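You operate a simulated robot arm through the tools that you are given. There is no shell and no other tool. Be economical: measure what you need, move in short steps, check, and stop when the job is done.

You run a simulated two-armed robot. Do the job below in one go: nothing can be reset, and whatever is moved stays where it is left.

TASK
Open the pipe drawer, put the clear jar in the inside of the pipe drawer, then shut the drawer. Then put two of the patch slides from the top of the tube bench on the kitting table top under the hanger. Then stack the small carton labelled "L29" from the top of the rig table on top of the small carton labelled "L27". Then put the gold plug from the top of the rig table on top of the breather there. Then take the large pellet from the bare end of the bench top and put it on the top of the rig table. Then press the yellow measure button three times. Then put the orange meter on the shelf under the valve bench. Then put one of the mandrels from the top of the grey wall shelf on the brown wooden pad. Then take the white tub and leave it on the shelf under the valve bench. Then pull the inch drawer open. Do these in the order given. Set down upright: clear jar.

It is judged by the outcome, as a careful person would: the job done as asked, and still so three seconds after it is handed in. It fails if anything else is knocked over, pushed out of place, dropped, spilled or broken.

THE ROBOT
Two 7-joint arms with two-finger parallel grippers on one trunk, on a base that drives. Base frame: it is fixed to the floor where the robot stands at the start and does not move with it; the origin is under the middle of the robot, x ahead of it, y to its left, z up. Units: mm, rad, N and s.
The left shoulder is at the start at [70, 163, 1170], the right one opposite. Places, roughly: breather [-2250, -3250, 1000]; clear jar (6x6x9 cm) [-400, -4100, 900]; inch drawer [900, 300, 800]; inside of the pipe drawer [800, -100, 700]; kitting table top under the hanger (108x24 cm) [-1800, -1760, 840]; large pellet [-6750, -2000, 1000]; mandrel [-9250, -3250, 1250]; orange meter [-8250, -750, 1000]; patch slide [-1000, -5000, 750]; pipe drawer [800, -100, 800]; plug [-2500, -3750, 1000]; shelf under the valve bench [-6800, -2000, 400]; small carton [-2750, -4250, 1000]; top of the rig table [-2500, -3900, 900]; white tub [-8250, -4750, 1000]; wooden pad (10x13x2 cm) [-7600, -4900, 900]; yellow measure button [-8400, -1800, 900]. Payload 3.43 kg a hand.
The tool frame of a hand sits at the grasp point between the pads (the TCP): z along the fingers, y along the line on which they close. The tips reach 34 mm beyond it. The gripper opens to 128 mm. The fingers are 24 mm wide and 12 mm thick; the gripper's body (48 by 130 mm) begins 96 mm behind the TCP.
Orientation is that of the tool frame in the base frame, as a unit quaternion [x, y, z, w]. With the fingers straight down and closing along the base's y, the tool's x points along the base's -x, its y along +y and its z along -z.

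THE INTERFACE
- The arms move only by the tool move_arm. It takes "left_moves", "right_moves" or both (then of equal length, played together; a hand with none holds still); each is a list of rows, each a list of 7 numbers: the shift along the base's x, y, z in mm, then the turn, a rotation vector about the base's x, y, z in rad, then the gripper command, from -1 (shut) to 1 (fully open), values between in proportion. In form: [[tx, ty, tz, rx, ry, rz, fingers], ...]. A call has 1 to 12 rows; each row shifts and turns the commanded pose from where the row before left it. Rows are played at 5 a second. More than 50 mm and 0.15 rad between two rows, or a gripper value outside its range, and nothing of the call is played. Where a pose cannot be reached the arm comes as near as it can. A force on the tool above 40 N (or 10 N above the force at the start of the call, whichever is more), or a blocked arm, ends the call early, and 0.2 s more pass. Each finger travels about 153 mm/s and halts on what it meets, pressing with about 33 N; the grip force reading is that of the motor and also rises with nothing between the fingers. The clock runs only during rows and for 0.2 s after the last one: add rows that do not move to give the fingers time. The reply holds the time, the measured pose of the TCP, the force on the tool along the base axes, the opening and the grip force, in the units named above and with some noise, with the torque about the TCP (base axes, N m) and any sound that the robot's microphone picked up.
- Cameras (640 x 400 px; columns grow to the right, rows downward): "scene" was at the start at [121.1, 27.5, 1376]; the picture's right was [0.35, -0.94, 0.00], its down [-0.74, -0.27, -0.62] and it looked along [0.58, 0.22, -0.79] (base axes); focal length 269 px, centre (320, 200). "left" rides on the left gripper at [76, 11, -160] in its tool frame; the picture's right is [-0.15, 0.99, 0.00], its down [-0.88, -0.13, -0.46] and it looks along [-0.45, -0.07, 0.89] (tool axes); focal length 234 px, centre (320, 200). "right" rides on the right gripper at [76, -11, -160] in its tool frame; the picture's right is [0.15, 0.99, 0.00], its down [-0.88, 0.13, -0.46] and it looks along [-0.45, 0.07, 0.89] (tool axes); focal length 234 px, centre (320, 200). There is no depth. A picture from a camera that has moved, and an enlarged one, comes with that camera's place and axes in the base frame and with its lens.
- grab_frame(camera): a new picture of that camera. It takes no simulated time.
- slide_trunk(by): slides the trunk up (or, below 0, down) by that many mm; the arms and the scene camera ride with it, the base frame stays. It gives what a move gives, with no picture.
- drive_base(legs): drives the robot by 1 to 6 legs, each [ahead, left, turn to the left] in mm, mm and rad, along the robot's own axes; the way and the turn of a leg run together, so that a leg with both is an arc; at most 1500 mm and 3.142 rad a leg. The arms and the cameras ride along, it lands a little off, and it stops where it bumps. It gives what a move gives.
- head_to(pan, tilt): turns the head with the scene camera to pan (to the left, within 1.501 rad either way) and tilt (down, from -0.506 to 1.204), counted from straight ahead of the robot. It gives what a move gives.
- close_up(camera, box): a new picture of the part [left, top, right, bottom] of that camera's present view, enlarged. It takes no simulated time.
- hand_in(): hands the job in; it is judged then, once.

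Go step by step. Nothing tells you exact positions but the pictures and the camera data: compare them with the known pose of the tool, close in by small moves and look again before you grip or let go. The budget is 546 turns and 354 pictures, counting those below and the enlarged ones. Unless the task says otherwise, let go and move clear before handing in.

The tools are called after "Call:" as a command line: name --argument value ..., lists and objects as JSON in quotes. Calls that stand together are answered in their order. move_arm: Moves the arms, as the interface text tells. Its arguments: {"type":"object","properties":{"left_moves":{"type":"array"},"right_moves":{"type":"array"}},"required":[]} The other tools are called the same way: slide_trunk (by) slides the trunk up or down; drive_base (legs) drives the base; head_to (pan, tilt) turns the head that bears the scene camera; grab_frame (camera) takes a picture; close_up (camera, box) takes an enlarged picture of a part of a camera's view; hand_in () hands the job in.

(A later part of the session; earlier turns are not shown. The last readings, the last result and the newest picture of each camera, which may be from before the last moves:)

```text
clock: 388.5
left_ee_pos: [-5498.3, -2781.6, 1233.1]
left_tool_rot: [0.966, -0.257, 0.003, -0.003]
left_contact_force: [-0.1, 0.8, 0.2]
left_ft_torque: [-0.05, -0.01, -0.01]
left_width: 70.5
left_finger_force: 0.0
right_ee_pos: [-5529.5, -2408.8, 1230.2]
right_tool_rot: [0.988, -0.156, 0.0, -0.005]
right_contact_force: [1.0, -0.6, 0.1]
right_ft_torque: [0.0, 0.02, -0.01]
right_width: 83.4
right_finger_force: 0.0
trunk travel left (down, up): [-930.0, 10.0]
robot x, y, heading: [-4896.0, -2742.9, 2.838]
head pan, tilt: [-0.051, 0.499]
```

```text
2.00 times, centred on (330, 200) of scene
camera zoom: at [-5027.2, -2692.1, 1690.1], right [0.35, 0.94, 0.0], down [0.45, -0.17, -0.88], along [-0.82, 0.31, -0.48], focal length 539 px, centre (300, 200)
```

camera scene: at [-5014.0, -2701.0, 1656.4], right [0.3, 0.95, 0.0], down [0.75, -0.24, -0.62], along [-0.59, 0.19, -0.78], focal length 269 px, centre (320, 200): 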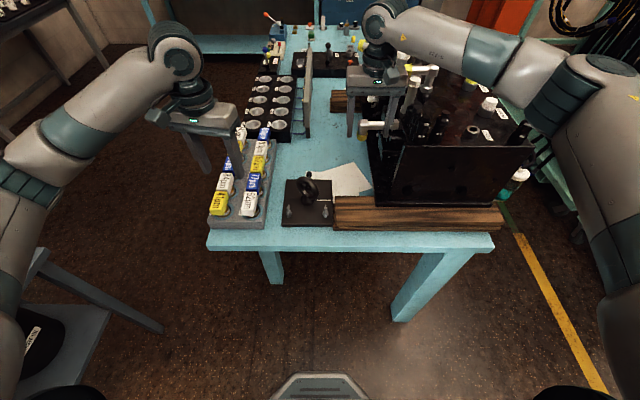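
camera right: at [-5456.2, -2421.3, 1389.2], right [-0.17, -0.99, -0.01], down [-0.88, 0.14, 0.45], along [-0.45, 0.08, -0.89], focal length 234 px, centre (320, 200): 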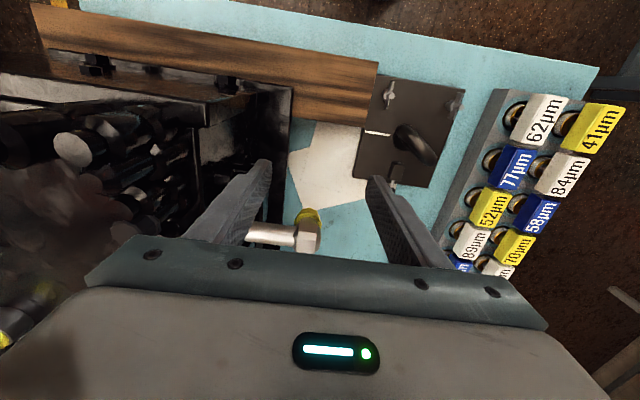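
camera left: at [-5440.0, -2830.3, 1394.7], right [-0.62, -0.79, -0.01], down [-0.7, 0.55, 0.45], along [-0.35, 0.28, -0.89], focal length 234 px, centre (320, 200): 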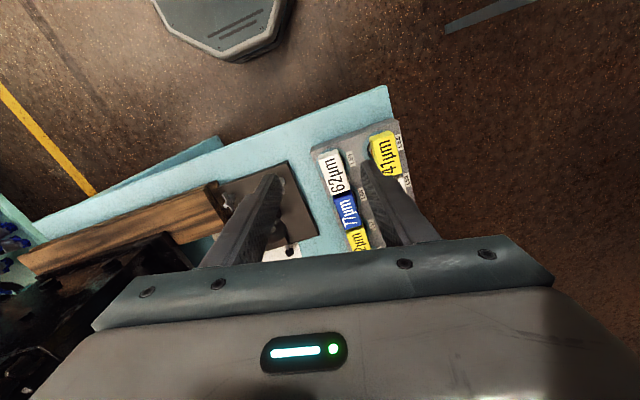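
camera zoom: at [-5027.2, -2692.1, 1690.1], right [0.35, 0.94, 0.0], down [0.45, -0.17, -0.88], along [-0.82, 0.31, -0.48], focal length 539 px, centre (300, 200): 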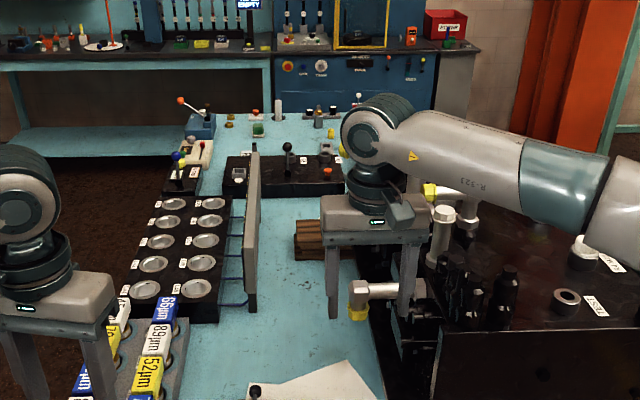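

Call:
close_up --camera "scene" --box '[270, 130, 390, 200]'

```text
5.33 times, centred on (330, 165) of scene
camera zoom: at [-5027.2, -2692.1, 1690.1], right [0.35, 0.94, 0.0], down [0.45, -0.17, -0.88], along [-0.82, 0.31, -0.48], focal length 1437 px, centre (267, 387)
```

zoom: 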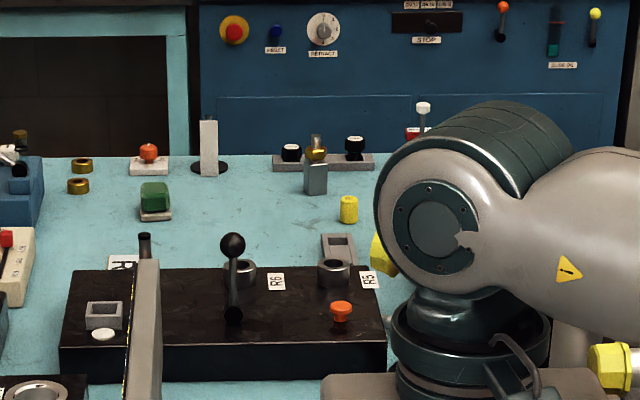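

The yellow cylinder at the far open end (≈(-6848, -1875)) seems to be the pellet. I'll go along the bench's north side: crab right first.

Call:
drive_base --legs '[[100, 0, 0], [0, -450, 0], [0, -480, 0]]'

Call:
drive_base --legs '[[0, 0, 1.57]]'

Call:
head_to --pan -1.2 --tilt 0.5

Call:
grab_frame --camera "scene"

```text
clock: 390.4
left_ee_pos: [-5573.0, -2683.8, 1233.3]
left_tool_rot: [0.967, -0.255, 0.003, -0.003]
left_contact_force: [-0.4, 1.0, -0.2]
left_ft_torque: [-0.07, 0.04, 0.03]
left_width: 70.4
left_finger_force: 0.0
right_ee_pos: [-5607.0, -2322.0, 1229.7]
right_tool_rot: [0.989, -0.148, 0.0, 0.005]
right_contact_force: [-19.7, -25.1, 1.6]
right_ft_torque: [1.57, -1.15, 0.14]
right_width: 66.9
right_finger_force: 0.0
trunk travel left (down, up): [-930.0, 10.0]
robot x, y, heading: [-4968.9, -2642.5, 2.844]
head pan, tilt: [-0.051, 0.499]
stopped in leg 2: the force on the tool passed its limit (the readings are from after the stop); the commanded pose is now the measured one
```

```text
clock: 394.6
left_ee_pos: [-4937.3, -3243.9, 1232.9]
left_tool_rot: [0.87, 0.494, 0.001, -0.005]
left_contact_force: [0.3, 0.5, 0.4]
left_ft_torque: [0.0, 0.02, 0.01]
left_width: 70.4
left_finger_force: 0.1
right_ee_pos: [-5303.2, -3269.8, 1229.2]
right_tool_rot: [0.812, 0.584, 0.002, 0.0]
right_contact_force: [-0.4, 0.3, -0.6]
right_ft_torque: [-0.01, -0.02, 0.0]
right_width: 83.1
right_finger_force: 0.1
trunk travel left (down, up): [-930.0, 10.0]
robot x, y, heading: [-4967.6, -2635.3, -1.9]
head pan, tilt: [-0.051, 0.499]
```

```text
clock: 396.0
left_ee_pos: [-4934.9, -3244.5, 1232.8]
left_tool_rot: [0.87, 0.493, 0.0, -0.004]
left_contact_force: [0.2, -0.2, 0.4]
left_ft_torque: [-0.02, -0.03, 0.02]
left_width: 70.7
left_finger_force: 0.1
right_ee_pos: [-5302.8, -3269.6, 1230.3]
right_tool_rot: [0.812, 0.583, 0.002, -0.001]
right_contact_force: [0.1, 0.1, 0.0]
right_ft_torque: [0.02, 0.03, -0.02]
right_width: 83.3
right_finger_force: 0.0
trunk travel left (down, up): [-930.0, 10.0]
robot x, y, heading: [-4967.5, -2634.9, -1.898]
head pan, tilt: [-1.201, 0.499]
```

```text
152 pictures are left
camera scene: at [-5074.0, -2690.4, 1690.2], right [-0.05, 1.0, 0.0], down [0.48, 0.02, -0.88], along [-0.88, -0.04, -0.48], focal length 269 px, centre (320, 200)
```

scene: 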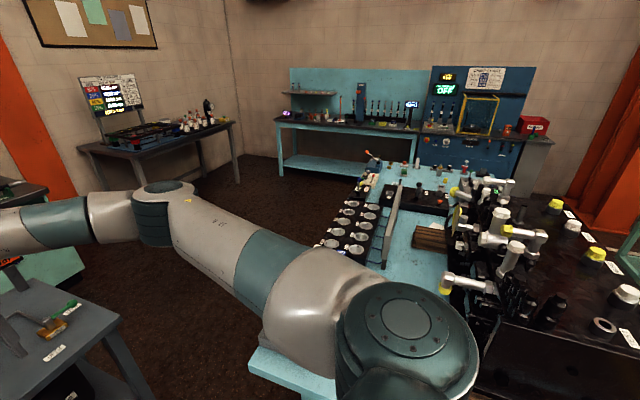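

My right hand brushed a valve during that crab; I must move in single checked steps. I'll move away from the bench end (east), then back north.

Call:
drive_base --legs '[[0, 350, 0]]'

Call:
drive_base --legs '[[-900, 0, 0]]'

Call:
head_to --pan -1.1 --tilt 0.45

Call:
grab_frame --camera "scene"

```text
clock: 398.2
left_ee_pos: [-4608.7, -3354.3, 1233.4]
left_tool_rot: [0.869, 0.495, 0.001, -0.003]
left_contact_force: [0.2, -0.1, -0.9]
left_ft_torque: [0.03, 0.0, -0.01]
left_width: 70.3
left_finger_force: 0.2
right_ee_pos: [-4974.2, -3381.7, 1228.1]
right_tool_rot: [0.811, 0.585, 0.003, 0.001]
right_contact_force: [0.5, -0.2, 0.3]
right_ft_torque: [-0.01, -0.04, 0.0]
right_width: 83.3
right_finger_force: 0.0
trunk travel left (down, up): [-930.0, 10.0]
robot x, y, heading: [-4637.2, -2749.7, -1.893]
head pan, tilt: [-1.201, 0.499]
```

```text
clock: 403.0
left_ee_pos: [-4321.6, -2496.3, 1231.9]
left_tool_rot: [0.873, 0.489, 0.0, -0.005]
left_contact_force: [0.0, 0.1, 1.2]
left_ft_torque: [0.01, -0.02, 0.01]
left_width: 70.6
left_finger_force: 0.0
right_ee_pos: [-4688.7, -2517.5, 1227.4]
right_tool_rot: [0.816, 0.579, 0.003, 0.0]
right_contact_force: [0.8, -0.9, 0.1]
right_ft_torque: [0.0, 0.0, 0.01]
right_width: 83.2
right_finger_force: 0.1
trunk travel left (down, up): [-930.0, 10.0]
robot x, y, heading: [-4347.1, -1889.3, -1.907]
head pan, tilt: [-1.201, 0.499]
```

```text
clock: 403.7
left_ee_pos: [-4321.9, -2496.5, 1233.4]
left_tool_rot: [0.873, 0.488, 0.001, -0.004]
left_contact_force: [0.4, 1.1, -0.1]
left_ft_torque: [0.01, 0.04, 0.0]
left_width: 70.3
left_finger_force: 0.0
right_ee_pos: [-4687.9, -2518.0, 1229.1]
right_tool_rot: [0.816, 0.578, 0.002, 0.0]
right_contact_force: [0.0, -0.1, 0.1]
right_ft_torque: [-0.01, -0.01, 0.0]
right_width: 83.6
right_finger_force: 0.1
trunk travel left (down, up): [-930.0, 10.0]
robot x, y, heading: [-4344.7, -1889.4, -1.907]
head pan, tilt: [-1.1, 0.45]
```

```text
151 pictures are left
camera scene: at [-4453.1, -1949.8, 1694.6], right [-0.13, 0.99, 0.0], down [0.43, 0.06, -0.9], along [-0.89, -0.12, -0.44], focal length 269 px, centre (320, 200)
```

scene: 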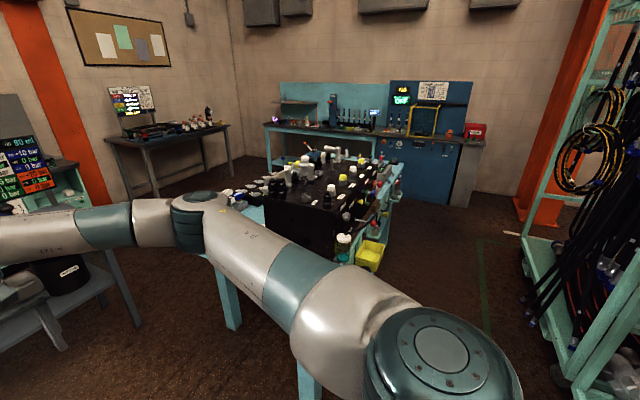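

Clear corridor north of the bench, but valves stand tall. Raise and retract both hands, then crab right (west) along the bench.

Call:
move_arm --left_moves '[[11, 31, 35, 0, 0, 0, 0.1], [11, 31, 35, 0, 0, 0, 0.1], [11, 31, 35, 0, 0, 0, 0.1], [11, 31, 35, 0, 0, 0, 0.1]]' --right_moves '[[11, 31, 35, 0, 0, 0, 0.3], [11, 31, 35, 0, 0, 0, 0.3], [11, 31, 35, 0, 0, 0, 0.3], [11, 31, 35, 0, 0, 0, 0.3]]'

Call:
drive_base --legs '[[0, 0, 0.03]]'

Call:
drive_base --legs '[[0, -1000, 0]]'

Call:
grab_frame --camera "scene"

```text
clock: 404.7
left_ee_pos: [-4277.0, -2368.2, 1374.3]
left_tool_rot: [0.873, 0.489, 0.0, -0.003]
left_contact_force: [0.4, -0.2, -0.6]
left_ft_torque: [-0.04, 0.02, -0.02]
left_width: 70.3
left_finger_force: 0.1
right_ee_pos: [-4644.0, -2388.5, 1370.9]
right_tool_rot: [0.816, 0.578, 0.001, 0.0]
right_contact_force: [-0.5, 0.6, 0.8]
right_ft_torque: [-0.05, -0.02, 0.0]
right_width: 83.5
right_finger_force: 0.1
trunk travel left (down, up): [-930.0, 10.0]
robot x, y, heading: [-4346.7, -1887.6, -1.909]
head pan, tilt: [-1.1, 0.45]
```

```text
clock: 405.4
left_ee_pos: [-4265.0, -2369.1, 1373.8]
left_tool_rot: [0.865, 0.501, 0.001, -0.004]
left_contact_force: [0.5, 0.6, 0.2]
left_ft_torque: [-0.01, -0.04, -0.02]
left_width: 70.5
left_finger_force: 0.1
right_ee_pos: [-4631.1, -2400.0, 1369.5]
right_tool_rot: [0.807, 0.59, 0.001, 0.0]
right_contact_force: [-0.7, 0.5, 0.8]
right_ft_torque: [0.0, -0.05, -0.01]
right_width: 83.3
right_finger_force: 0.0
trunk travel left (down, up): [-930.0, 10.0]
robot x, y, heading: [-4346.0, -1887.7, -1.882]
head pan, tilt: [-1.1, 0.45]
```

```text
clock: 410.6
left_ee_pos: [-5213.2, -2069.2, 1373.1]
left_tool_rot: [0.866, 0.5, 0.0, -0.004]
left_contact_force: [-0.4, -0.2, 0.6]
left_ft_torque: [-0.02, -0.01, 0.03]
left_width: 70.6
left_finger_force: 0.1
right_ee_pos: [-5579.3, -2097.8, 1369.2]
right_tool_rot: [0.808, 0.589, 0.002, -0.001]
right_contact_force: [1.1, -0.9, -0.9]
right_ft_torque: [-0.01, 0.0, 0.01]
right_width: 83.2
right_finger_force: 0.1
trunk travel left (down, up): [-930.0, 10.0]
robot x, y, heading: [-5296.9, -1586.8, -1.881]
head pan, tilt: [-1.1, 0.45]
```

```text
150 pictures are left
camera scene: at [-5399.2, -1650.2, 1694.7], right [-0.16, 0.99, 0.0], down [0.43, 0.07, -0.9], along [-0.89, -0.14, -0.43], focal length 269 px, centre (320, 200)
```

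scene: 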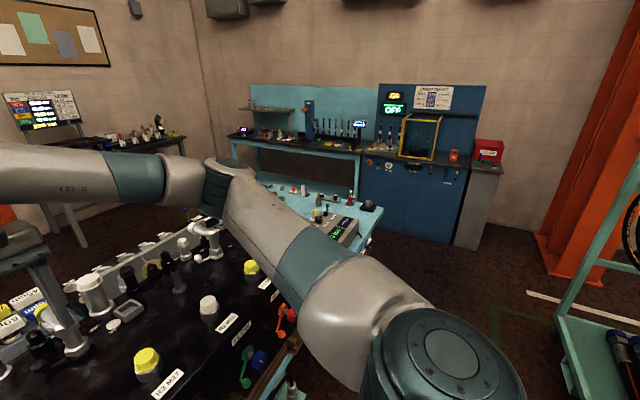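

Continue west 950 mm.

Call:
drive_base --legs '[[0, -950, 0]]'

Call:
head_to --pan -0.4 --tilt 0.75

Call:
grab_frame --camera "scene"

```text
clock: 415.5
left_ee_pos: [-6105.2, -1777.6, 1372.8]
left_tool_rot: [0.869, 0.494, 0.0, -0.005]
left_contact_force: [0.0, 0.2, 1.1]
left_ft_torque: [-0.01, 0.01, -0.01]
left_width: 70.3
left_finger_force: 0.1
right_ee_pos: [-6472.9, -1803.3, 1369.1]
right_tool_rot: [0.812, 0.584, 0.001, -0.002]
right_contact_force: [-0.2, 0.8, 1.5]
right_ft_torque: [-0.01, -0.03, 0.01]
right_width: 83.1
right_finger_force: 0.1
trunk travel left (down, up): [-930.0, 10.0]
robot x, y, heading: [-6179.2, -1297.5, -1.889]
head pan, tilt: [-1.1, 0.45]
```

```text
clock: 416.6
left_ee_pos: [-6105.8, -1778.3, 1372.3]
left_tool_rot: [0.869, 0.494, 0.001, -0.004]
left_contact_force: [0.4, 0.3, -0.4]
left_ft_torque: [0.01, -0.01, 0.0]
left_width: 70.5
left_finger_force: 0.0
right_ee_pos: [-6474.4, -1802.8, 1369.4]
right_tool_rot: [0.812, 0.584, 0.002, -0.001]
right_contact_force: [0.0, -0.2, -0.3]
right_ft_torque: [-0.01, 0.01, -0.02]
right_width: 83.1
right_finger_force: 0.0
trunk travel left (down, up): [-930.0, 10.0]
robot x, y, heading: [-6180.9, -1299.9, -1.896]
head pan, tilt: [-0.4, 0.75]
```

```text
149 pictures are left
camera scene: at [-6251.0, -1406.1, 1668.3], right [-0.75, 0.66, 0.0], down [0.45, 0.51, -0.73], along [-0.48, -0.55, -0.68], focal length 269 px, centre (320, 200)
```

scene: 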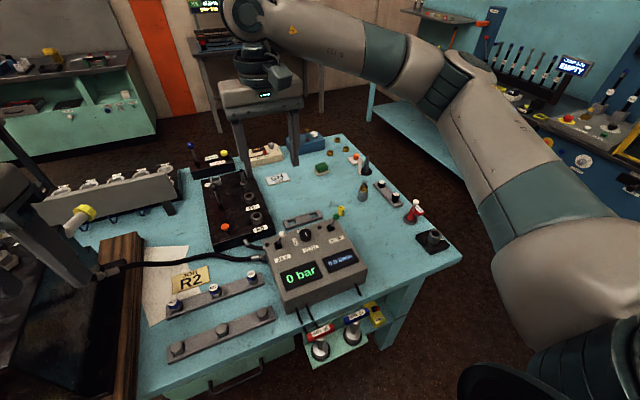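

Call:
close_up --camera "scene" --box '[250, 120, 470, 300]'

```text
2.22 times, centred on (360, 210) of scene
camera zoom: at [-6251.0, -1406.1, 1668.3], right [-0.75, 0.66, 0.0], down [0.45, 0.51, -0.73], along [-0.48, -0.55, -0.68], focal length 599 px, centre (231, 178)
```

zoom: 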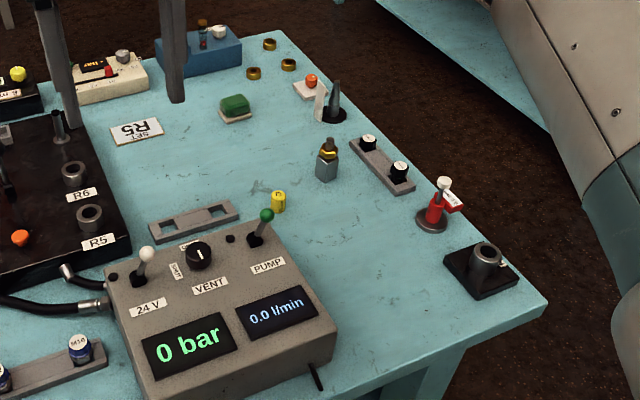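

Call:
close_up --camera "scene" --box '[325, 180, 365, 210]'

Call:
grab_frame --camera "right"

```text
13.33 times, centred on (345, 195) of scene
camera zoom: at [-6251.0, -1406.1, 1668.3], right [-0.75, 0.66, 0.0], down [0.45, 0.51, -0.73], along [-0.48, -0.55, -0.68], focal length 3592 px, centre (-13, 267)
```

zoom: 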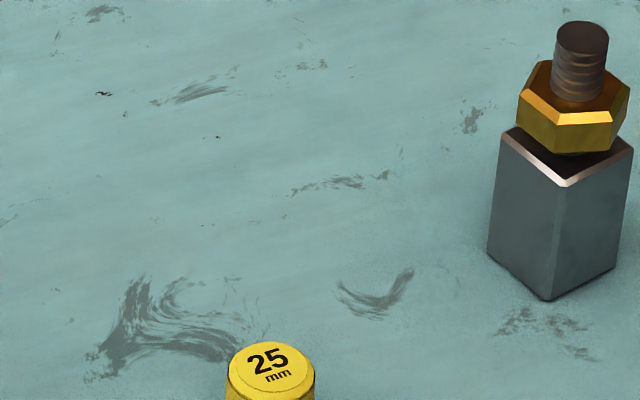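

```text
146 pictures are left
camera right: at [-6460.5, -1726.4, 1528.8], right [0.98, -0.18, 0.0], down [-0.16, -0.88, 0.45], along [-0.08, -0.45, -0.89], focal length 234 px, centre (320, 200)
```

right: 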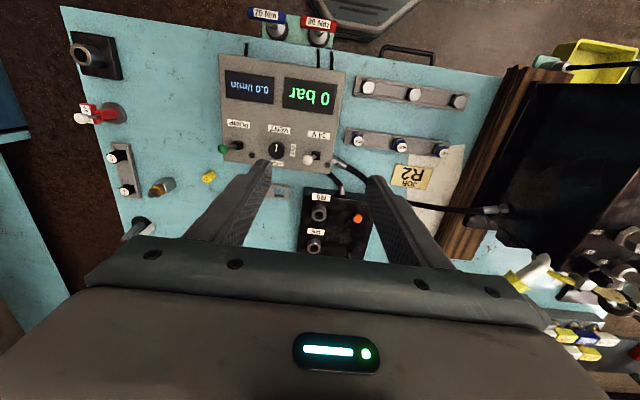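

It is marked "25 mm": the large pellet at ≈(-6818, -1915). Crab right 200 mm, then bring the right hand over it.

Call:
drive_base --legs '[[0, -200, 0]]'

Call:
move_arm --right_moves '[[-30, -35, 0, 0, 0, 0, 0], [-30, -35, 0, 0, 0, 0, 0], [-30, -35, 0, 0, 0, 0, 0], [-30, -35, 0, 0, 0, 0, 0], [-25, -25, -30, 0, 0, 0, 0], [0, 0, -45, 0, 0, 0, 0], [0, 0, -45, 0, 0, 0, 0], [0, 0, -45, 0, 0, 0, 0]]'

Call:
grab_frame --camera "right"

Call:
grab_frame --camera "scene"

```text
clock: 418.1
left_ee_pos: [-6290.8, -1715.5, 1372.4]
left_tool_rot: [0.869, 0.494, -0.002, -0.005]
left_contact_force: [0.8, -0.3, -0.2]
left_ft_torque: [0.0, 0.04, 0.0]
left_width: 70.3
left_finger_force: 0.1
right_ee_pos: [-6656.8, -1740.5, 1368.4]
right_tool_rot: [0.811, 0.585, 0.0, -0.001]
right_contact_force: [1.0, -0.9, 0.1]
right_ft_torque: [0.01, 0.04, 0.02]
right_width: 83.1
right_finger_force: 0.0
trunk travel left (down, up): [-930.0, 10.0]
robot x, y, heading: [-6369.5, -1234.9, -1.89]
head pan, tilt: [-0.4, 0.75]
```

```text
clock: 419.9
left_ee_pos: [-6294.4, -1716.0, 1371.6]
left_tool_rot: [0.87, 0.494, 0.001, -0.004]
left_contact_force: [0.4, 0.2, 0.6]
left_ft_torque: [0.01, -0.01, -0.01]
left_width: 70.7
left_finger_force: 0.0
right_ee_pos: [-6808.2, -1905.9, 1203.5]
right_tool_rot: [0.811, 0.585, 0.003, 0.001]
right_contact_force: [-0.6, -0.5, -1.0]
right_ft_torque: [-0.01, -0.01, -0.01]
right_width: 64.1
right_finger_force: 0.0
trunk travel left (down, up): [-930.0, 10.0]
robot x, y, heading: [-6369.5, -1236.6, -1.894]
head pan, tilt: [-0.4, 0.75]
```

```text
145 pictures are left
camera right: at [-6795.9, -1829.1, 1362.2], right [0.98, -0.18, 0.0], down [-0.16, -0.88, 0.45], along [-0.08, -0.45, -0.89], focal length 234 px, centre (320, 200)
```

right: 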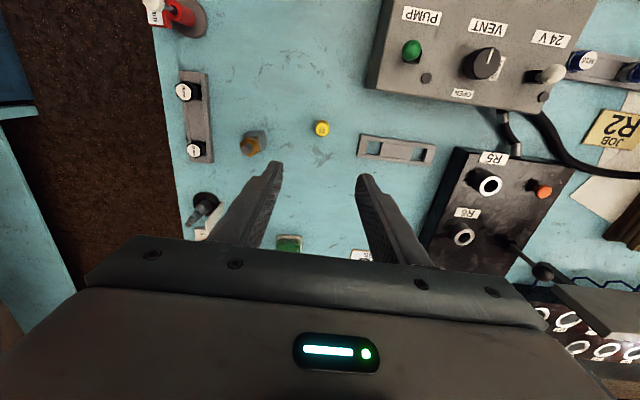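

```text
144 pictures are left
camera scene: at [-6440.3, -1344.3, 1668.2], right [-0.75, 0.66, 0.0], down [0.45, 0.51, -0.73], along [-0.48, -0.55, -0.68], focal length 269 px, centre (320, 200)
```

scene: 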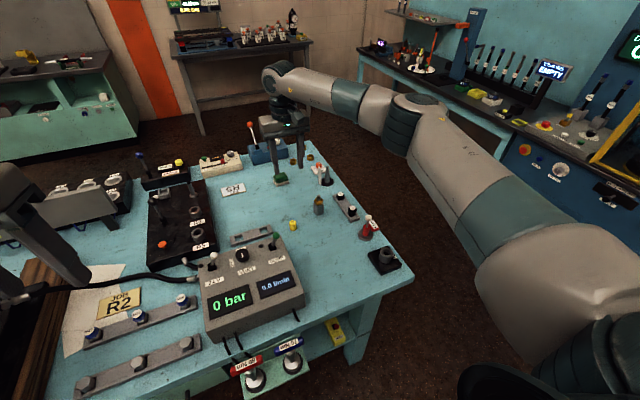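

Pellet nearly under the hand. Descend to z≈1000 and re-check.

Call:
move_arm --right_moves '[[1, -3, -45, 0, 0, 0, 0], [0, -2, -45, 0, 0, 0, 0], [0, 0, -45, 0, 0, 0, 0], [0, 0, -45, 0, 0, 0, -0.1]]'

Call:
grab_frame --camera "right"

```text
clock: 420.9
left_ee_pos: [-6294.3, -1715.9, 1372.7]
left_tool_rot: [0.869, 0.494, 0.0, -0.004]
left_contact_force: [0.2, -0.6, 0.4]
left_ft_torque: [-0.01, -0.02, 0.0]
left_width: 70.1
left_finger_force: 0.1
right_ee_pos: [-6805.7, -1912.0, 1024.1]
right_tool_rot: [0.811, 0.585, 0.002, -0.001]
right_contact_force: [-0.2, -0.2, 0.1]
right_ft_torque: [0.03, 0.0, 0.02]
right_width: 57.7
right_finger_force: 0.0
trunk travel left (down, up): [-930.0, 10.0]
robot x, y, heading: [-6366.6, -1232.0, -1.897]
head pan, tilt: [-0.4, 0.75]
```

```text
143 pictures are left
camera right: at [-6793.2, -1835.8, 1183.4], right [0.98, -0.18, 0.0], down [-0.16, -0.88, 0.45], along [-0.08, -0.45, -0.89], focal length 234 px, centre (320, 200)
```

right: 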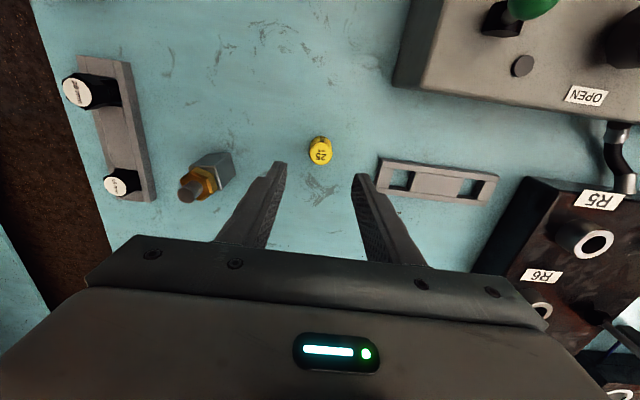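

Centred. Descend to the pellet.

Call:
move_arm --right_moves '[[0, -2, -45, 0, 0, 0, -0.1], [0, 0, -45, 0, 0, 0, -0.1], [0, 0, -28, 0, 0, 0, -0.1]]'

Call:
grab_frame --camera "right"

```text
clock: 421.7
left_ee_pos: [-6293.0, -1713.7, 1374.2]
left_tool_rot: [0.869, 0.495, -0.001, -0.003]
left_contact_force: [-0.3, -0.3, 0.0]
left_ft_torque: [0.0, 0.0, 0.04]
left_width: 70.4
left_finger_force: 0.2
right_ee_pos: [-6799.6, -1913.1, 934.6]
right_tool_rot: [0.811, 0.585, -0.003, 0.007]
right_contact_force: [7.1, 9.9, 15.5]
right_ft_torque: [0.68, 0.18, -0.38]
right_width: 55.5
right_finger_force: 0.1
right hand out of reach, approached as far as the arm can: row 3
trunk travel left (down, up): [-930.0, 10.0]
robot x, y, heading: [-6369.7, -1233.8, -1.898]
head pan, tilt: [-0.4, 0.75]
stopped in row 3 (right hand): the force on the tool passed its limit (the readings are from after the stop); the commanded pose is now the measured one
```

```text
142 pictures are left
camera right: at [-6787.3, -1833.9, 1092.7], right [0.99, -0.17, 0.01], down [-0.15, -0.87, 0.47], along [-0.08, -0.46, -0.88], focal length 234 px, centre (320, 200)
```

right: 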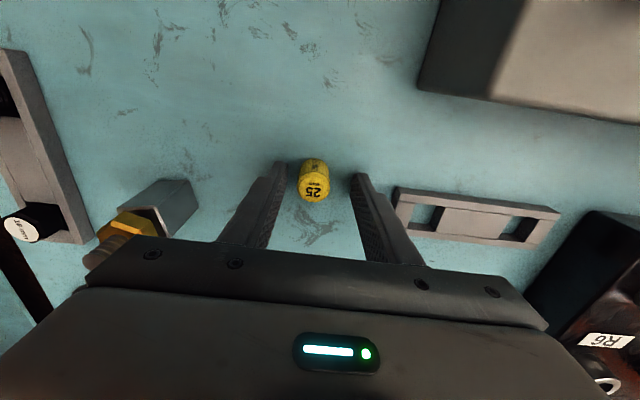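

The tips have reached this bench's (higher) top, with the pellet between them. Raise slightly and close.

Call:
move_arm --right_moves '[[-3, 0, 4, 0, 0, 0, -0.1], [0, 0, 0, 0, 0, 0, -0.4], [0, 0, 0, 0, 0, 0, -0.8], [0, 0, 0, 0, 0, 0, -0.8]]'

Call:
grab_frame --camera "right"

```text
clock: 422.7
left_ee_pos: [-6295.3, -1716.3, 1372.3]
left_tool_rot: [0.869, 0.494, 0.001, -0.005]
left_contact_force: [0.0, 0.0, 0.0]
left_ft_torque: [0.02, -0.05, -0.01]
left_width: 70.4
left_finger_force: 0.0
right_ee_pos: [-6805.6, -1915.9, 936.5]
right_tool_rot: [0.811, 0.586, -0.003, 0.006]
right_contact_force: [-0.5, 0.1, -0.2]
right_ft_torque: [0.0, 0.02, 0.04]
right_width: 15.1
right_finger_force: 33.1
trunk travel left (down, up): [-930.0, 10.0]
robot x, y, heading: [-6368.0, -1232.7, -1.893]
head pan, tilt: [-0.4, 0.75]
```

```text
141 pictures are left
camera right: at [-6792.8, -1836.2, 1094.0], right [0.99, -0.17, 0.0], down [-0.15, -0.87, 0.47], along [-0.08, -0.46, -0.88], focal length 234 px, centre (320, 200)
```

right: 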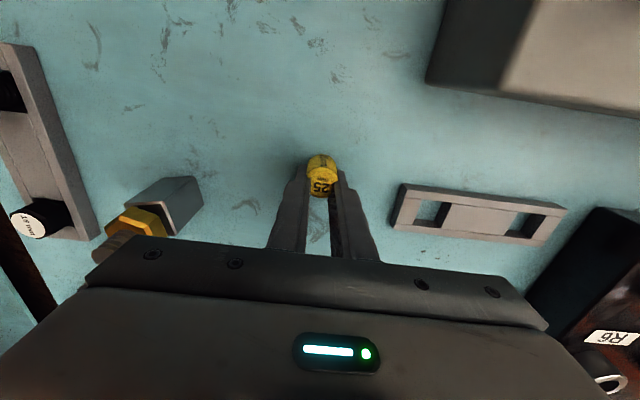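

Lift a little and check the hold.

Call:
move_arm --right_moves '[[0, 0, 15, 0, 0, 0, -0.8], [0, 0, 25, 0, 0, 0, -0.8]]'

Call:
close_up --camera "right" --box '[240, 100, 400, 260]'

```text
clock: 423.3
left_ee_pos: [-6296.9, -1715.3, 1372.6]
left_tool_rot: [0.87, 0.494, 0.001, -0.004]
left_contact_force: [-0.3, -0.1, 0.5]
left_ft_torque: [-0.04, 0.0, 0.02]
left_width: 70.7
left_finger_force: 0.1
right_ee_pos: [-6805.7, -1913.4, 976.1]
right_tool_rot: [0.81, 0.586, -0.003, 0.007]
right_contact_force: [0.3, 0.5, 0.1]
right_ft_torque: [0.01, 0.0, 0.03]
right_width: 15.1
right_finger_force: 32.9
trunk travel left (down, up): [-930.0, 10.0]
robot x, y, heading: [-6371.8, -1233.7, -1.895]
head pan, tilt: [-0.4, 0.75]
```

```text
2.50 times, centred on (320, 180) of right
camera zoom: at [-6792.7, -1834.9, 1133.5], right [0.98, -0.17, 0.0], down [-0.15, -0.87, 0.47], along [-0.08, -0.46, -0.88], focal length 585 px, centre (320, 250)
```

zoom: 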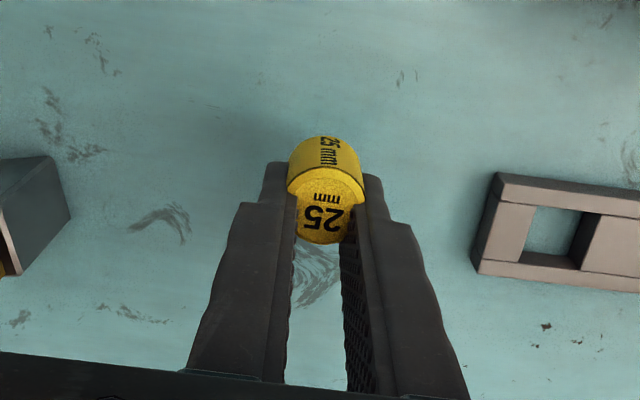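

The pellet is held by its narrow neck. Raise high and retract for travel.

Call:
move_arm --right_moves '[[0, 0, 45, 0, 0, 0, -0.8], [0, 0, 45, 0, 0, 0, -0.8], [0, 0, 45, 0, 0, 0, -0.8], [0, 0, 45, 0, 0, 0, -0.8], [0, 0, 45, 0, 0, 0, -0.8], [12, 36, 30, 0, 0, 0, -0.8], [12, 36, 30, 0, 0, 0, -0.8], [12, 36, 30, 0, 0, 0, -0.8], [12, 36, 30, 0, 0, 0, -0.8], [12, 36, 30, 0, 0, 0, -0.8], [12, 36, 10, 0, 0, 0, -0.8], [12, 36, 0, 0, 0, 0, -0.8]]'

Call:
grab_frame --camera "right"

```text
clock: 425.9
left_ee_pos: [-6295.2, -1713.8, 1373.3]
left_tool_rot: [0.869, 0.494, 0.001, -0.004]
left_contact_force: [-0.1, 0.4, -0.7]
left_ft_torque: [-0.01, -0.04, 0.01]
left_width: 70.3
left_finger_force: 0.1
right_ee_pos: [-6722.5, -1660.9, 1361.5]
right_tool_rot: [0.81, 0.586, -0.003, 0.007]
right_contact_force: [0.0, -0.5, 0.3]
right_ft_torque: [-0.02, -0.02, 0.0]
right_width: 15.0
right_finger_force: 32.6
trunk travel left (down, up): [-930.0, 10.0]
robot x, y, heading: [-6370.1, -1229.6, -1.896]
head pan, tilt: [-0.4, 0.75]
```

```text
139 pictures are left
camera right: at [-6709.4, -1582.1, 1519.2], right [0.99, -0.17, 0.0], down [-0.15, -0.87, 0.47], along [-0.08, -0.46, -0.88], focal length 234 px, centre (320, 200)
```

right: 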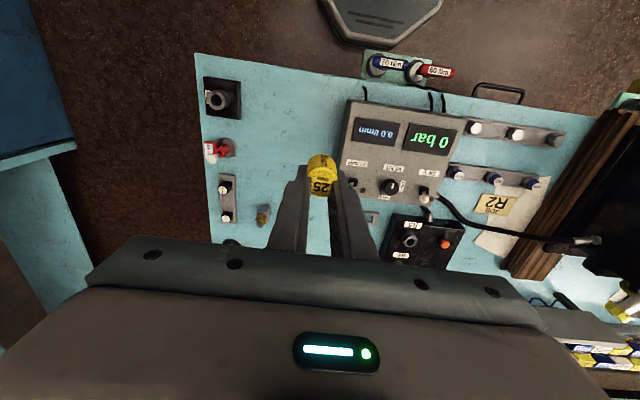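

Crab left (east) along the bench, one checked leg at a time.

Call:
drive_base --legs '[[0, 1150, 0]]'

Call:
drive_base --legs '[[0, 1000, 0.01]]'

```text
clock: 431.7
left_ee_pos: [-5204.2, -2072.3, 1373.0]
left_tool_rot: [0.866, 0.5, 0.001, -0.004]
left_contact_force: [0.0, 0.0, 0.6]
left_ft_torque: [-0.01, -0.03, -0.04]
left_width: 70.3
left_finger_force: 0.0
right_ee_pos: [-5630.6, -2023.3, 1360.2]
right_tool_rot: [0.807, 0.591, -0.002, 0.007]
right_contact_force: [0.4, 0.2, 0.1]
right_ft_torque: [-0.02, -0.01, 0.01]
right_width: 20.8
right_finger_force: 33.1
trunk travel left (down, up): [-930.0, 10.0]
robot x, y, heading: [-5282.0, -1591.9, -1.887]
head pan, tilt: [-0.4, 0.75]
```

```text
clock: 436.9
left_ee_pos: [-4258.0, -2375.9, 1372.9]
left_tool_rot: [0.866, 0.5, 0.001, -0.003]
left_contact_force: [0.1, 0.5, -0.1]
left_ft_torque: [-0.06, 0.02, 0.01]
left_width: 70.3
left_finger_force: 0.0
right_ee_pos: [-4685.7, -2328.0, 1360.4]
right_tool_rot: [0.807, 0.591, -0.003, 0.006]
right_contact_force: [-0.2, -0.2, 0.7]
right_ft_torque: [0.0, -0.01, -0.03]
right_width: 20.4
right_finger_force: 32.7
trunk travel left (down, up): [-930.0, 10.0]
robot x, y, heading: [-4339.8, -1895.1, -1.882]
head pan, tilt: [-0.4, 0.75]
```

The grip width changed; check the pellet.

Call:
close_up --camera "right" --box '[240, 100, 400, 260]'

```text
2.50 times, centred on (320, 180) of right
camera zoom: at [-4673.2, -2248.9, 1518.6], right [0.99, -0.16, 0.01], down [-0.14, -0.87, 0.47], along [-0.07, -0.46, -0.88], focal length 585 px, centre (320, 250)
```

zoom: 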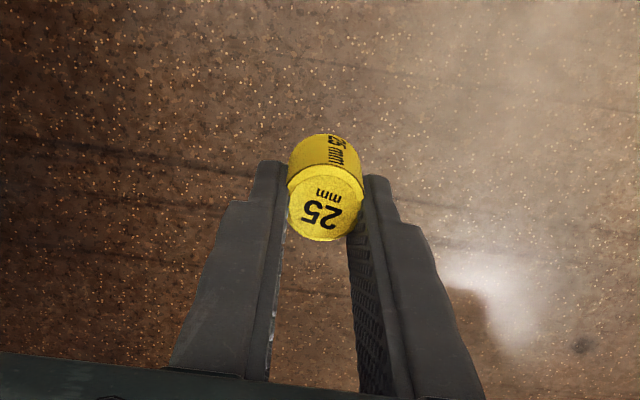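

The pellet is now seated centrally between the pads. Continue: forward (south) 380 mm, then crab left.

Call:
drive_base --legs '[[380, 0, 0]]'

Call:
drive_base --legs '[[0, 850, 0]]'

Call:
drive_base --legs '[[0, 830, 0]]'

Call:
head_to --pan 0.8 --tilt 0.5

Call:
grab_frame --camera "scene"

```text
clock: 439.3
left_ee_pos: [-4373.6, -2736.1, 1373.1]
left_tool_rot: [0.866, 0.499, 0.0, -0.003]
left_contact_force: [0.1, 0.3, -0.1]
left_ft_torque: [-0.01, -0.03, -0.04]
left_width: 70.3
left_finger_force: 0.0
right_ee_pos: [-4800.7, -2687.1, 1360.4]
right_tool_rot: [0.807, 0.59, -0.003, 0.007]
right_contact_force: [0.3, 0.2, 0.1]
right_ft_torque: [-0.01, -0.01, 0.01]
right_width: 20.7
right_finger_force: 32.7
trunk travel left (down, up): [-930.0, 10.0]
robot x, y, heading: [-4454.1, -2257.7, -1.882]
head pan, tilt: [-0.4, 0.75]
```

```text
clock: 443.8
left_ee_pos: [-3585.4, -3009.8, 1373.4]
left_tool_rot: [0.872, 0.489, 0.001, -0.004]
left_contact_force: [-0.7, -0.6, 0.2]
left_ft_torque: [0.02, 0.01, 0.02]
left_width: 70.2
left_finger_force: 0.1
right_ee_pos: [-4011.0, -2950.3, 1360.8]
right_tool_rot: [0.815, 0.58, -0.003, 0.007]
right_contact_force: [0.6, 0.1, 0.2]
right_ft_torque: [-0.02, 0.0, 0.0]
right_width: 20.5
right_finger_force: 33.1
trunk travel left (down, up): [-930.0, 10.0]
robot x, y, heading: [-3654.1, -2527.5, -1.906]
head pan, tilt: [-0.4, 0.75]
```

```text
clock: 448.1
left_ee_pos: [-2807.6, -3272.2, 1372.3]
left_tool_rot: [0.869, 0.494, 0.001, -0.004]
left_contact_force: [0.8, -0.5, -0.3]
left_ft_torque: [-0.03, 0.01, 0.0]
left_width: 70.3
left_finger_force: 0.1
right_ee_pos: [-3234.6, -3218.4, 1359.8]
right_tool_rot: [0.81, 0.586, -0.003, 0.007]
right_contact_force: [0.3, 0.3, 0.3]
right_ft_torque: [0.01, 0.01, 0.03]
right_width: 20.6
right_finger_force: 33.5
trunk travel left (down, up): [-930.0, 10.0]
robot x, y, heading: [-2883.0, -2787.1, -1.891]
head pan, tilt: [-0.4, 0.75]
```

```text
clock: 449.5
left_ee_pos: [-2806.8, -3272.1, 1371.8]
left_tool_rot: [0.87, 0.494, 0.001, -0.004]
left_contact_force: [1.3, 0.4, 0.8]
left_ft_torque: [0.0, 0.0, 0.0]
left_width: 70.6
left_finger_force: 0.1
right_ee_pos: [-3234.2, -3218.6, 1361.5]
right_tool_rot: [0.811, 0.585, -0.003, 0.006]
right_contact_force: [0.2, 0.0, -0.2]
right_ft_torque: [-0.01, 0.01, -0.02]
right_width: 20.4
right_finger_force: 32.6
trunk travel left (down, up): [-930.0, 10.0]
robot x, y, heading: [-2881.8, -2793.5, -1.895]
head pan, tilt: [0.799, 0.499]
```

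```text
137 pictures are left
camera scene: at [-2856.1, -2918.6, 1690.2], right [-0.89, -0.46, 0.0], down [-0.22, 0.43, -0.88], along [0.4, -0.78, -0.48], focal length 269 px, centre (320, 200)
```

scene: 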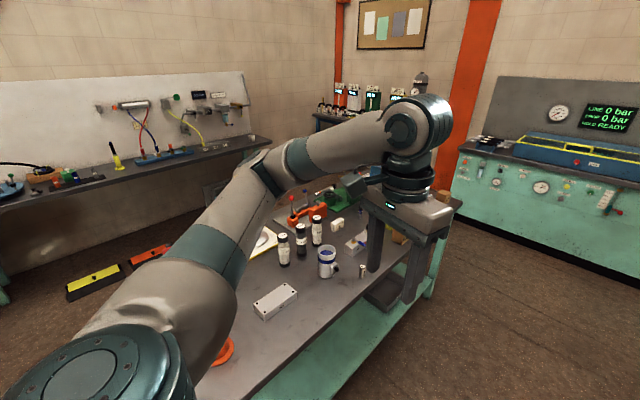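

Turn left to face the rig table from its west side.

Call:
drive_base --legs '[[0, 0, 1.585]]'

Call:
head_to --pan 0.0 --tilt 0.75

Call:
grab_frame --camera "scene"

Call:
grab_frame --camera "right"

```text
clock: 453.7
left_ee_pos: [-2400.7, -2721.3, 1372.8]
left_tool_rot: [0.269, 0.963, -0.003, -0.004]
left_contact_force: [0.5, 0.5, 0.1]
left_ft_torque: [-0.01, 0.05, -0.01]
left_width: 70.2
left_finger_force: 0.1
right_ee_pos: [-2456.9, -3147.2, 1361.4]
right_tool_rot: [0.165, 0.986, 0.002, 0.007]
right_contact_force: [-0.5, 0.6, -0.5]
right_ft_torque: [-0.01, 0.01, 0.02]
right_width: 20.9
right_finger_force: 33.5
trunk travel left (down, up): [-930.0, 10.0]
robot x, y, heading: [-2882.5, -2793.2, -0.336]
head pan, tilt: [0.799, 0.499]
```

```text
clock: 454.9
left_ee_pos: [-2400.7, -2721.0, 1371.7]
left_tool_rot: [0.27, 0.963, -0.003, -0.004]
left_contact_force: [0.1, 1.0, 0.1]
left_ft_torque: [0.0, 0.0, 0.02]
left_width: 70.5
left_finger_force: 0.1
right_ee_pos: [-2456.8, -3147.2, 1360.6]
right_tool_rot: [0.164, 0.986, 0.002, 0.007]
right_contact_force: [-0.7, -0.3, 0.5]
right_ft_torque: [0.02, -0.02, -0.02]
right_width: 20.9
right_finger_force: 33.4
trunk travel left (down, up): [-930.0, 10.0]
robot x, y, heading: [-2884.9, -2794.1, -0.334]
head pan, tilt: [0.0, 0.75]
```

```text
136 pictures are left
camera scene: at [-2755.9, -2833.4, 1668.3], right [-0.33, -0.95, 0.0], down [-0.64, 0.22, -0.73], along [0.69, -0.24, -0.68], focal length 269 px, centre (320, 200)
```

scene: 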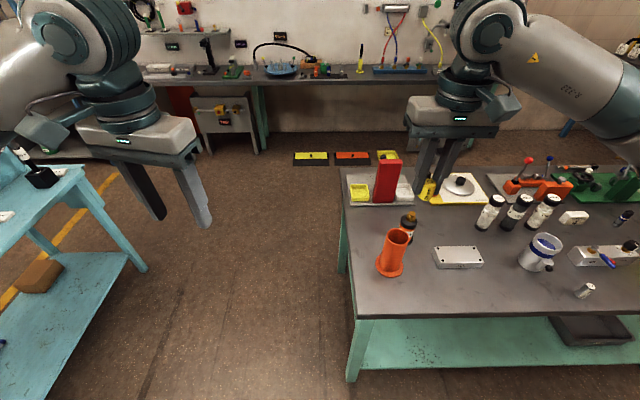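

```text
135 pictures are left
camera right: at [-2534.9, -3132.7, 1518.8], right [0.18, 0.98, 0.0], down [0.87, -0.16, 0.47], along [0.46, -0.08, -0.88], focal length 234 px, centre (320, 200)
```

right: 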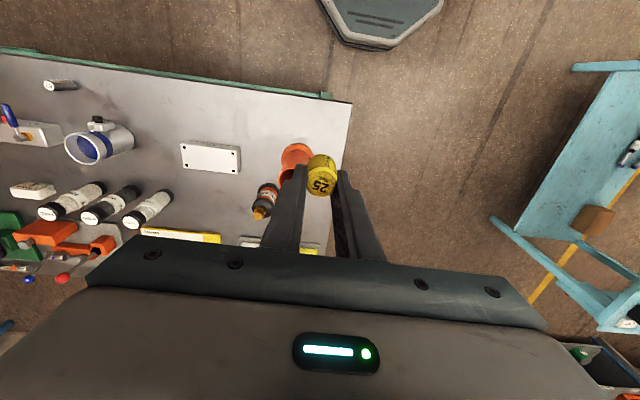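

Free spot on the west strip at ≈(-2475, -3320). Crab right 170 mm so the hand gets there.

Call:
drive_base --legs '[[0, -170, 0]]'

Call:
grab_frame --camera "right"

```text
clock: 456.3
left_ee_pos: [-2455.2, -2880.5, 1371.7]
left_tool_rot: [0.27, 0.963, -0.004, -0.004]
left_contact_force: [-0.5, 1.1, 0.2]
left_ft_torque: [-0.03, 0.0, -0.01]
left_width: 70.6
left_finger_force: 0.1
right_ee_pos: [-2513.5, -3305.8, 1361.6]
right_tool_rot: [0.164, 0.986, 0.001, 0.006]
right_contact_force: [0.4, 0.7, 0.6]
right_ft_torque: [-0.07, -0.03, 0.0]
right_width: 20.7
right_finger_force: 33.3
trunk travel left (down, up): [-930.0, 10.0]
robot x, y, heading: [-2940.4, -2952.5, -0.329]
head pan, tilt: [0.0, 0.75]
```

```text
134 pictures are left
camera right: at [-2589.9, -3290.6, 1519.4], right [0.18, 0.98, 0.0], down [0.87, -0.16, 0.47], along [0.46, -0.08, -0.88], focal length 234 px, centre (320, 200)
```

right: 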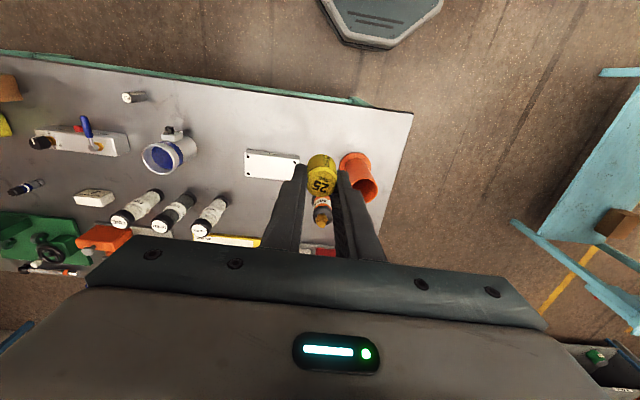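

Descend over the free spot.

Call:
move_arm --right_moves '[[16, -5, -40, 0, 0, 0, -0.8], [17, -4, -40, 0, 0, 0, -0.8], [0, 0, -45, 0, 0, 0, -0.8], [0, 0, -45, 0, 0, 0, -0.8], [0, 0, -45, 0, 0, 0, -0.8], [0, 0, -45, 0, 0, 0, -0.8], [0, 0, -45, 0, 0, 0, -0.8], [0, 0, -40, 0, 0, 0, -0.8], [0, 0, -40, 0, 0, 0, -0.8], [0, 0, -35, 0, 0, 0, -0.8]]'

Call:
grab_frame --camera "right"

Call:
grab_frame --camera "scene"

```text
clock: 458.5
left_ee_pos: [-2456.2, -2884.0, 1371.6]
left_tool_rot: [0.271, 0.963, -0.003, -0.003]
left_contact_force: [0.0, 0.5, 0.5]
left_ft_torque: [-0.01, 0.01, 0.01]
left_width: 70.2
left_finger_force: 0.1
right_ee_pos: [-2482.5, -3319.7, 939.2]
right_tool_rot: [0.164, 0.986, 0.003, 0.007]
right_contact_force: [0.2, -0.2, -0.4]
right_ft_torque: [-0.05, 0.03, 0.0]
right_width: 20.8
right_finger_force: 33.1
trunk travel left (down, up): [-930.0, 10.0]
robot x, y, heading: [-2940.7, -2954.2, -0.334]
head pan, tilt: [0.0, 0.75]
```

```text
133 pictures are left
camera right: at [-2560.7, -3304.4, 1097.1], right [0.18, 0.98, 0.0], down [0.87, -0.16, 0.47], along [0.46, -0.08, -0.88], focal length 234 px, centre (320, 200)
```

right: 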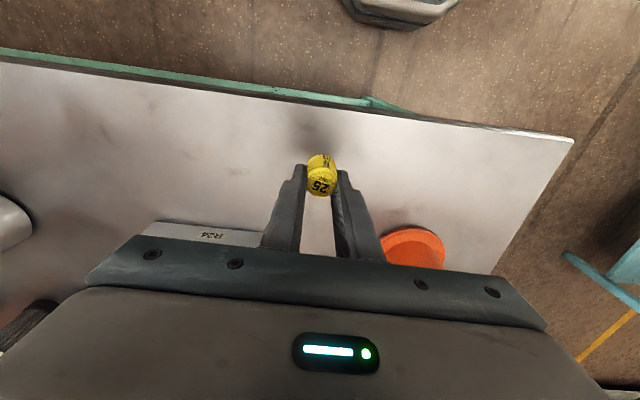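

```text
132 pictures are left
camera scene: at [-2811.8, -2995.6, 1668.3], right [-0.33, -0.94, 0.0], down [-0.64, 0.22, -0.73], along [0.69, -0.24, -0.68], focal length 269 px, centre (320, 200)
```

scene: 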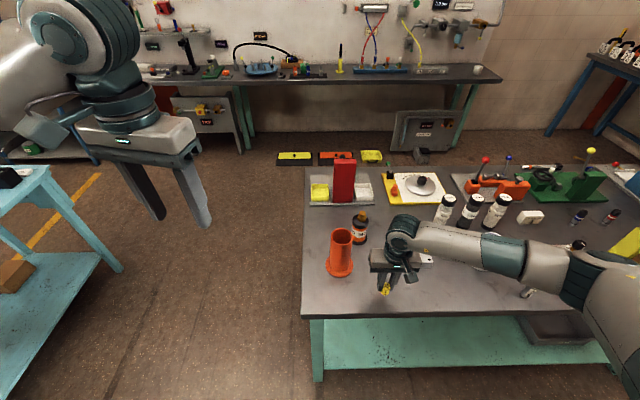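

Tube is about 50 mm clear of the hand. Lower to contact.

Call:
move_arm --right_moves '[[0, 0, -20, 0, 0, 0, -0.8], [0, 0, -12, 0, 0, 0, -0.8]]'

Call:
move_arm --right_moves '[[0, 0, -4, 0, 0, 0, -0.8], [0, 0, -3, 0, 0, 0, -0.8]]'

Call:
move_arm --right_moves '[[0, 0, -3, 0, 0, 0, -0.8], [0, 0, -3, 0, 0, 0, -0.8]]'

```text
clock: 459.1
left_ee_pos: [-2456.2, -2884.5, 1372.6]
left_tool_rot: [0.27, 0.963, -0.002, -0.003]
left_contact_force: [0.0, 0.4, 0.9]
left_ft_torque: [0.01, -0.03, 0.01]
left_width: 70.2
left_finger_force: 0.2
right_ee_pos: [-2481.7, -3319.3, 908.8]
right_tool_rot: [0.164, 0.986, 0.002, 0.007]
right_contact_force: [-0.4, -0.2, -0.7]
right_ft_torque: [-0.01, -0.01, 0.0]
right_width: 20.7
right_finger_force: 32.9
trunk travel left (down, up): [-930.0, 10.0]
robot x, y, heading: [-2934.4, -2953.9, -0.333]
head pan, tilt: [0.0, 0.75]
```

```text
clock: 459.7
left_ee_pos: [-2456.9, -2882.6, 1372.0]
left_tool_rot: [0.27, 0.963, -0.002, -0.003]
left_contact_force: [-0.1, -0.5, 0.8]
left_ft_torque: [0.01, -0.01, 0.0]
left_width: 70.3
left_finger_force: 0.1
right_ee_pos: [-2482.2, -3318.8, 900.5]
right_tool_rot: [0.164, 0.986, 0.001, 0.006]
right_contact_force: [0.3, -0.2, -0.2]
right_ft_torque: [-0.04, 0.03, 0.02]
right_width: 20.9
right_finger_force: 33.4
trunk travel left (down, up): [-930.0, 10.0]
robot x, y, heading: [-2936.4, -2950.7, -0.335]
head pan, tilt: [0.0, 0.75]
```

```text
clock: 460.3
left_ee_pos: [-2457.6, -2882.2, 1373.0]
left_tool_rot: [0.27, 0.963, -0.003, -0.003]
left_contact_force: [0.3, 0.7, 0.0]
left_ft_torque: [0.0, -0.05, -0.03]
left_width: 70.6
left_finger_force: 0.2
right_ee_pos: [-2481.4, -3318.1, 897.5]
right_tool_rot: [0.164, 0.986, 0.002, 0.009]
right_contact_force: [-1.0, -1.5, 12.6]
right_ft_torque: [-0.05, 0.11, 0.03]
right_width: 21.0
right_finger_force: 32.7
trunk travel left (down, up): [-930.0, 10.0]
robot x, y, heading: [-2939.6, -2950.8, -0.33]
head pan, tilt: [0.0, 0.75]
```

Contact. Release and rise.

Call:
move_arm --right_moves '[[0, 0, 1, 0, 0, 0, -0.5], [0, 0, 0, 0, 0, 0, -0.2], [0, 0, 0, 0, 0, 0, 0], [0, 0, 20, 0, 0, 0, 0], [0, 0, 45, 0, 0, 0, 0], [0, 0, 45, 0, 0, 0, 0], [0, 0, 45, 0, 0, 0, 0], [0, 0, 45, 0, 0, 0, 0], [0, 0, 45, 0, 0, 0, 0]]'

Call:
grab_frame --camera "right"

```text
clock: 462.3
left_ee_pos: [-2456.4, -2882.7, 1372.2]
left_tool_rot: [0.269, 0.963, -0.003, -0.003]
left_contact_force: [-0.8, 0.2, 0.0]
left_ft_torque: [0.06, 0.01, 0.0]
left_width: 70.4
left_finger_force: 0.0
right_ee_pos: [-2481.9, -3317.2, 1141.9]
right_tool_rot: [0.165, 0.986, 0.001, 0.007]
right_contact_force: [-0.9, 0.6, -0.8]
right_ft_torque: [-0.01, -0.02, 0.0]
right_width: 63.9
right_finger_force: 0.1
trunk travel left (down, up): [-930.0, 10.0]
robot x, y, heading: [-2937.2, -2956.5, -0.331]
head pan, tilt: [0.0, 0.75]
```

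```text
131 pictures are left
camera right: at [-2559.2, -3302.3, 1300.3], right [0.18, 0.98, 0.0], down [0.87, -0.16, 0.47], along [0.46, -0.08, -0.88], focal length 234 px, centre (320, 200)
```

right: 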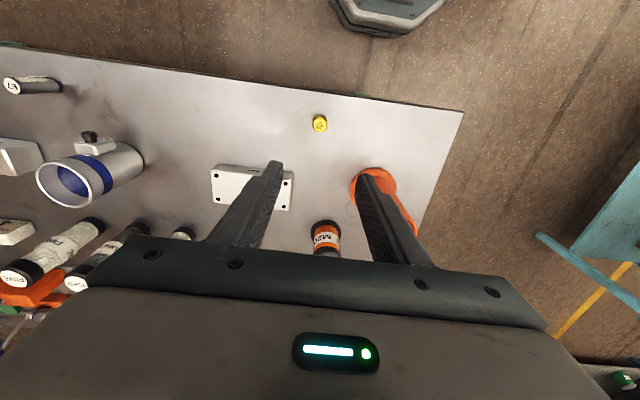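

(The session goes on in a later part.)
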